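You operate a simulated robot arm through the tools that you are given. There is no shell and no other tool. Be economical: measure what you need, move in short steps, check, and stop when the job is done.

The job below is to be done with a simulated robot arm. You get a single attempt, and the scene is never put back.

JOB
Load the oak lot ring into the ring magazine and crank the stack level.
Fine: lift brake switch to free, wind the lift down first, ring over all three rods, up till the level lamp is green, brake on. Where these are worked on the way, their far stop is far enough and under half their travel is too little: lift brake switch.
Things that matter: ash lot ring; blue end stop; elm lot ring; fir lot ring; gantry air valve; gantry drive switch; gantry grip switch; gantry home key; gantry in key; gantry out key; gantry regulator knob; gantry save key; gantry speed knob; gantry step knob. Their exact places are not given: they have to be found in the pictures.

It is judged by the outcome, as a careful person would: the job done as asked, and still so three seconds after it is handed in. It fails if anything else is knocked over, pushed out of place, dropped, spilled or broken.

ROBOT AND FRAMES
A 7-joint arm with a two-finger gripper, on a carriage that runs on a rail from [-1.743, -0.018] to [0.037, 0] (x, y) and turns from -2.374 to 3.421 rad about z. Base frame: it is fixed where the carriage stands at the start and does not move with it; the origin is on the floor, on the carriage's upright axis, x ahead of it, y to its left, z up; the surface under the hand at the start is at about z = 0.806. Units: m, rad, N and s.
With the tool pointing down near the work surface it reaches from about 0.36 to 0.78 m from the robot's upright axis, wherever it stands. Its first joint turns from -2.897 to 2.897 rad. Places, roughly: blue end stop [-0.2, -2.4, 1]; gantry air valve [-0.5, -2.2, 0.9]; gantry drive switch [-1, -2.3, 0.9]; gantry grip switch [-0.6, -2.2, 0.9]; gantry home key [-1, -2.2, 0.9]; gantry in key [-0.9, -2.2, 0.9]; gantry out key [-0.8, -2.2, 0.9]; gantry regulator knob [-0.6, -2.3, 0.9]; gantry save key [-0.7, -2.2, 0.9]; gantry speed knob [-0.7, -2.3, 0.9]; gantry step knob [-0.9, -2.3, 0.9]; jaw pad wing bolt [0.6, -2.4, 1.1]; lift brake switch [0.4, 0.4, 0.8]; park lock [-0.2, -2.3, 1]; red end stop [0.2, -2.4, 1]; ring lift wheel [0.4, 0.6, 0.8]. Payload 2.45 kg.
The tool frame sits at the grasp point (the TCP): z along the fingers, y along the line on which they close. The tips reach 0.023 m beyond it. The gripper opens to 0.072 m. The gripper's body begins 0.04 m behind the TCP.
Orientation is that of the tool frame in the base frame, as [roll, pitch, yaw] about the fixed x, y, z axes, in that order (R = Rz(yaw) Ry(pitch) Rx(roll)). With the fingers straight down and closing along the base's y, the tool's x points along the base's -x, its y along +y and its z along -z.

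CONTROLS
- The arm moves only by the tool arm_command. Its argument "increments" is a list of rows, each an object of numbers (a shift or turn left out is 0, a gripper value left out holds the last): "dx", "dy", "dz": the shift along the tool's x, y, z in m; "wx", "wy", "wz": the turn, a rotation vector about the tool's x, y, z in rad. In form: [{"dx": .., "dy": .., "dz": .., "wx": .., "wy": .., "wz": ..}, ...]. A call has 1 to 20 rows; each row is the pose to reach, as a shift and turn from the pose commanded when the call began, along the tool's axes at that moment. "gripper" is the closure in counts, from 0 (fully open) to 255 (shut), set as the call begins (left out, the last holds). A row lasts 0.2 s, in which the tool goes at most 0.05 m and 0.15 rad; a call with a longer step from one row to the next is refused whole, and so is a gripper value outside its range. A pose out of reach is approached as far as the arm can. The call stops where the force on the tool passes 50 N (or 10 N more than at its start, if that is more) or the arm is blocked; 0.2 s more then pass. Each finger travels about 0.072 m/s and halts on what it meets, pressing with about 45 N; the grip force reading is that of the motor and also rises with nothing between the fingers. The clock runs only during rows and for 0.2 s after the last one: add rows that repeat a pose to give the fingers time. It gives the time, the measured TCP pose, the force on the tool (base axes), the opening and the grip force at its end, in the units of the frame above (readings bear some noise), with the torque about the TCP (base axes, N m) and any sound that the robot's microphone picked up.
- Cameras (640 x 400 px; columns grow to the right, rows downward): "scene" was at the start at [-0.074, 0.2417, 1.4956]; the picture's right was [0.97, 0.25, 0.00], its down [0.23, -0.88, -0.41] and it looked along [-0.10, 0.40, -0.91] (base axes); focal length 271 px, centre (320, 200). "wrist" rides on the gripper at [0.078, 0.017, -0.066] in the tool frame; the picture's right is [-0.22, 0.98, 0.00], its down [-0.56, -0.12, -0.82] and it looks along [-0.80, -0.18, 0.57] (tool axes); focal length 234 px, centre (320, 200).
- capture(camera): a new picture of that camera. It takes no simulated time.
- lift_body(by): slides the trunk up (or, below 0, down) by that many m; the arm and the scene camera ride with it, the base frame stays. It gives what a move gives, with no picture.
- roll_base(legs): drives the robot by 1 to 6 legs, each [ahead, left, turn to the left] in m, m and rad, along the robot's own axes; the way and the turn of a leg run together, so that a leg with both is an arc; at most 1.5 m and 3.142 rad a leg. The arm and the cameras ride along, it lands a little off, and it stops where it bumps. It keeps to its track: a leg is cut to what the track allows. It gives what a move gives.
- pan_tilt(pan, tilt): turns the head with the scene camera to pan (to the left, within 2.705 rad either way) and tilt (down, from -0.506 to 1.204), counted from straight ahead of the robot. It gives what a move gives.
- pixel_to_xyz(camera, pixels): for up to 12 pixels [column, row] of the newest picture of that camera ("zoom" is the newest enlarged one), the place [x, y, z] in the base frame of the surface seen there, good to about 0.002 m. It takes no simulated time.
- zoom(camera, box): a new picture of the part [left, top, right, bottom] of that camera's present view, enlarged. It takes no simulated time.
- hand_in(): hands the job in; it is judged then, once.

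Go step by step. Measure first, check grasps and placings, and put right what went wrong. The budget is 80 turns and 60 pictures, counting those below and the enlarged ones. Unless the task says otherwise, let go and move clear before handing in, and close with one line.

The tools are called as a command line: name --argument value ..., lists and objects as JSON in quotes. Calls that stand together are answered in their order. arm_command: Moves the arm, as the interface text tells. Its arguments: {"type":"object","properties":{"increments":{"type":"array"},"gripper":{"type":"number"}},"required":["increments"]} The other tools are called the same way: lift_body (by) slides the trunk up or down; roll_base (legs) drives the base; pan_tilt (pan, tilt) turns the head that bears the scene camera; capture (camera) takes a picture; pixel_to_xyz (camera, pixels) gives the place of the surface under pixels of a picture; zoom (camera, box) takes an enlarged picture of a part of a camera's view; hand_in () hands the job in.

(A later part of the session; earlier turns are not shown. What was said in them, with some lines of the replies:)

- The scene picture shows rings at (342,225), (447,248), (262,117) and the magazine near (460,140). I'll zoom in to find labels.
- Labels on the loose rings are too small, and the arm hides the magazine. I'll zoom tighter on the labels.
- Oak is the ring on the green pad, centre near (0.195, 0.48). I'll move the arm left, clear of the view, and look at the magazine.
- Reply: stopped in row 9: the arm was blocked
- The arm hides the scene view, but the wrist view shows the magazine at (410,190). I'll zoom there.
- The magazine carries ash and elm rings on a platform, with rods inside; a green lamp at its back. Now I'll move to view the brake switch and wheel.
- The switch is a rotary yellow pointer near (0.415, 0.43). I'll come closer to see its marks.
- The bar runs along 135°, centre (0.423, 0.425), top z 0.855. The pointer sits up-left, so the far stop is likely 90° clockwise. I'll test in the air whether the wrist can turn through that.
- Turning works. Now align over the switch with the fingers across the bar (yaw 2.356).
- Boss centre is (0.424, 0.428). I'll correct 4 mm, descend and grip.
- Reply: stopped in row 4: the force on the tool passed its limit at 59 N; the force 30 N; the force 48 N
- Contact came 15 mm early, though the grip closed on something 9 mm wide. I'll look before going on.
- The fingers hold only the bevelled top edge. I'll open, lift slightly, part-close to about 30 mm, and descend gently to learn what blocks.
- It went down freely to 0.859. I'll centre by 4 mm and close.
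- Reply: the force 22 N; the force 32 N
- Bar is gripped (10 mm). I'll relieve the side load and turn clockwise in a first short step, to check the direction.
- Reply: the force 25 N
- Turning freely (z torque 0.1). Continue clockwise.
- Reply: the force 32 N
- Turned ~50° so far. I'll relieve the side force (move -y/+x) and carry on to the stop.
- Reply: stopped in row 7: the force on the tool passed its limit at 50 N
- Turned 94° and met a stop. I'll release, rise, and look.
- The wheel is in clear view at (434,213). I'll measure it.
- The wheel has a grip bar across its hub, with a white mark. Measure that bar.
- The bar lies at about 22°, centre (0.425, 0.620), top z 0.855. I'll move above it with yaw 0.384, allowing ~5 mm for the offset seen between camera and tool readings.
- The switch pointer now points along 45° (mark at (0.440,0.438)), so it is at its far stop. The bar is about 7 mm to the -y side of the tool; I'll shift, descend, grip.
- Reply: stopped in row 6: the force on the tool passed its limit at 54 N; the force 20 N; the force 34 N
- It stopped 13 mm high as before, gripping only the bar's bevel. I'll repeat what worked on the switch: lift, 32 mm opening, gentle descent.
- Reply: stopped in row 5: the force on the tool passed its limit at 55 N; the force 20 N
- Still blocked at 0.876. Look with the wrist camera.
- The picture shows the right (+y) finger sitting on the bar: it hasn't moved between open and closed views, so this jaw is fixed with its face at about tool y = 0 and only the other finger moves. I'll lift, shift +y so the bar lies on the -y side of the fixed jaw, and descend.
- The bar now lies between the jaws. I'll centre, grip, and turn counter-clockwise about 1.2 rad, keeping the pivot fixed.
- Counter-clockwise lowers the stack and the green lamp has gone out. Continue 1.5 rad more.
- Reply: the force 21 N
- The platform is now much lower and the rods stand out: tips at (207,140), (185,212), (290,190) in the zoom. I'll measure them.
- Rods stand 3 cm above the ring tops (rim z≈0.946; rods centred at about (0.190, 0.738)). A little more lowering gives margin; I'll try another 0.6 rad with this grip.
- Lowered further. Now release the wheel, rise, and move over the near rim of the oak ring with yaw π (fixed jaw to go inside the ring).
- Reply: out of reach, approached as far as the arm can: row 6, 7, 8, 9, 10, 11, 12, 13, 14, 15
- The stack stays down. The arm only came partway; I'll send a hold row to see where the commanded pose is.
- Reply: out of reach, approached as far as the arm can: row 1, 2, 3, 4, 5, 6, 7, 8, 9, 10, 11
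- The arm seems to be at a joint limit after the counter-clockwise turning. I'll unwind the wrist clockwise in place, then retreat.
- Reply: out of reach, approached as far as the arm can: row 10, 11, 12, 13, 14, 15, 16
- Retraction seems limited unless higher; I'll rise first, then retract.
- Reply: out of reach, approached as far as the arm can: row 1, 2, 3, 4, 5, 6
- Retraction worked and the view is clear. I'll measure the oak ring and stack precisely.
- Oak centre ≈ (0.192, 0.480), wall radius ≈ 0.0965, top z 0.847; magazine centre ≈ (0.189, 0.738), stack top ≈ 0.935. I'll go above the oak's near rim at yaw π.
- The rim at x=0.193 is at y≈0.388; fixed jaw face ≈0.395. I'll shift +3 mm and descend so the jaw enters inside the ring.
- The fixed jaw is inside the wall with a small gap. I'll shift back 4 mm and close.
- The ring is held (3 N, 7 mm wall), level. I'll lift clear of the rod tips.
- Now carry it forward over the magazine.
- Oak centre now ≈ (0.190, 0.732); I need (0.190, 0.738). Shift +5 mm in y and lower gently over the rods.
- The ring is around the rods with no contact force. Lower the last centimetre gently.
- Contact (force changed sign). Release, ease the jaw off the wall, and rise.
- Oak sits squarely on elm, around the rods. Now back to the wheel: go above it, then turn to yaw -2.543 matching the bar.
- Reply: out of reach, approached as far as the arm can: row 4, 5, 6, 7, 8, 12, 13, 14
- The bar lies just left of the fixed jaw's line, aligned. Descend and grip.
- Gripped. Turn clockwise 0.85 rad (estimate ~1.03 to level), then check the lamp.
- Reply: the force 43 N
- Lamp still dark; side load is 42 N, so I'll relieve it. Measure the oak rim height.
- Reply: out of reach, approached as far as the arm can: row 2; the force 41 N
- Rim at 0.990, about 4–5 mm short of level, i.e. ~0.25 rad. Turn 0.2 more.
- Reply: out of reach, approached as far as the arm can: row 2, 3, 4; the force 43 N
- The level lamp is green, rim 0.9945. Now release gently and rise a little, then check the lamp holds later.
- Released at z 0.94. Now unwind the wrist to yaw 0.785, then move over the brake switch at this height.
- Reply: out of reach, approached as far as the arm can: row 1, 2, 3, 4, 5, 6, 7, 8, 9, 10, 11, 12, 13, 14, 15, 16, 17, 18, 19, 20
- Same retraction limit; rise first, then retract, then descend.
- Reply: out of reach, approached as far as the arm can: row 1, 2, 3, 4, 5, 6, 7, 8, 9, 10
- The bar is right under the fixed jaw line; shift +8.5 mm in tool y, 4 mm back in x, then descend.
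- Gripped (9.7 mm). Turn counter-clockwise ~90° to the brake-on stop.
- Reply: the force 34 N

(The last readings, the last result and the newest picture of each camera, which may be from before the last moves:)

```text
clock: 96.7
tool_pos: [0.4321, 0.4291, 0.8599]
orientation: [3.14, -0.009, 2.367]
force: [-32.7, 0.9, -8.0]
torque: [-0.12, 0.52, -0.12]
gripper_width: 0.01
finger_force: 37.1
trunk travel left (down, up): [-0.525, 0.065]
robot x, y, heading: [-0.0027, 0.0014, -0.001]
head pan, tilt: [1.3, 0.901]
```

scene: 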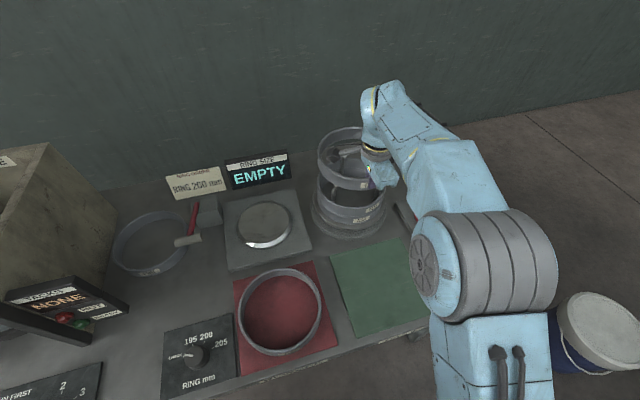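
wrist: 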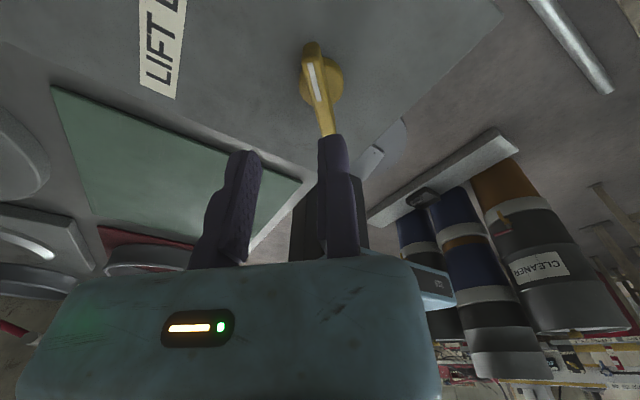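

Back to its original 135° orientation. Relieve, release and rise clear.

arm_command --increments '[{"dx": 0.002, "dy": -0.002}, {"dx": 0.002, "dy": -0.002}]'

arm_command --increments '[{}, {}, {}, {"dz": -0.03}, {"dz": -0.07}, {"dz": -0.11}, {"dz": -0.15}, {"dz": -0.2}, {"dz": -0.25}, {"dz": -0.3}, {"dz": -0.35}, {"dz": -0.4}]' --gripper 140

capture --camera "scene"

zoom --camera "scene" --box '[300, 90, 500, 300]'

```text
clock: 97.3
tool_pos: [0.4308, 0.4282, 0.8602]
orientation: [3.138, -0.006, 2.364]
force: [-22.3, -1.5, -11.8]
torque: [0.24, 0.86, -0.08]
gripper_width: 0.0097
finger_force: 37.0
trunk travel left (down, up): [-0.525, 0.065]
robot x, y, heading: [-0.0012, 0.0007, -0.0]
head pan, tilt: [1.3, 0.901]
```

```text
clock: 99.9
tool_pos: [0.4348, 0.424, 1.2624]
orientation: [3.136, -0.008, 2.365]
force: [-0.6, 0.2, 0.3]
torque: [-0.04, -0.03, 0.01]
gripper_width: 0.0328
finger_force: 0.0
trunk travel left (down, up): [-0.525, 0.065]
robot x, y, heading: [0.0035, -0.0007, 0.002]
head pan, tilt: [1.3, 0.901]
```

```text
4 pictures are left
```

scene: 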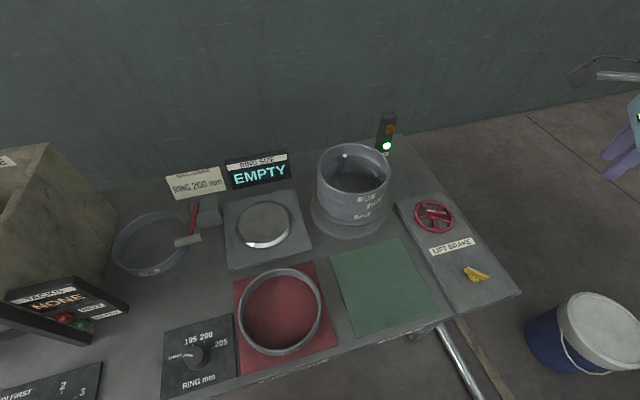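

```text
1.90 times, centred on (400, 195) of scene
```

zoom: 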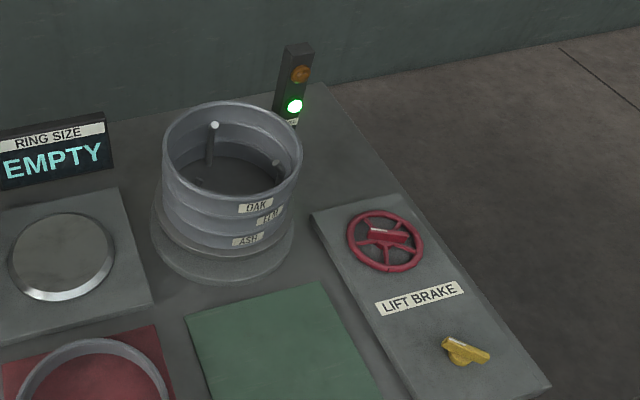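

The lamp is green. Oak sits level on elm and ash over the rods, the brake pointer is back at its original "on" stop, and the arm is clear, so I'm handing in.

hand_in

```text
The job is handed in.
```

The oak lot ring is on the ring magazine over all three rods, the stack is cranked up until the level lamp shows green, and the lift brake is back on.
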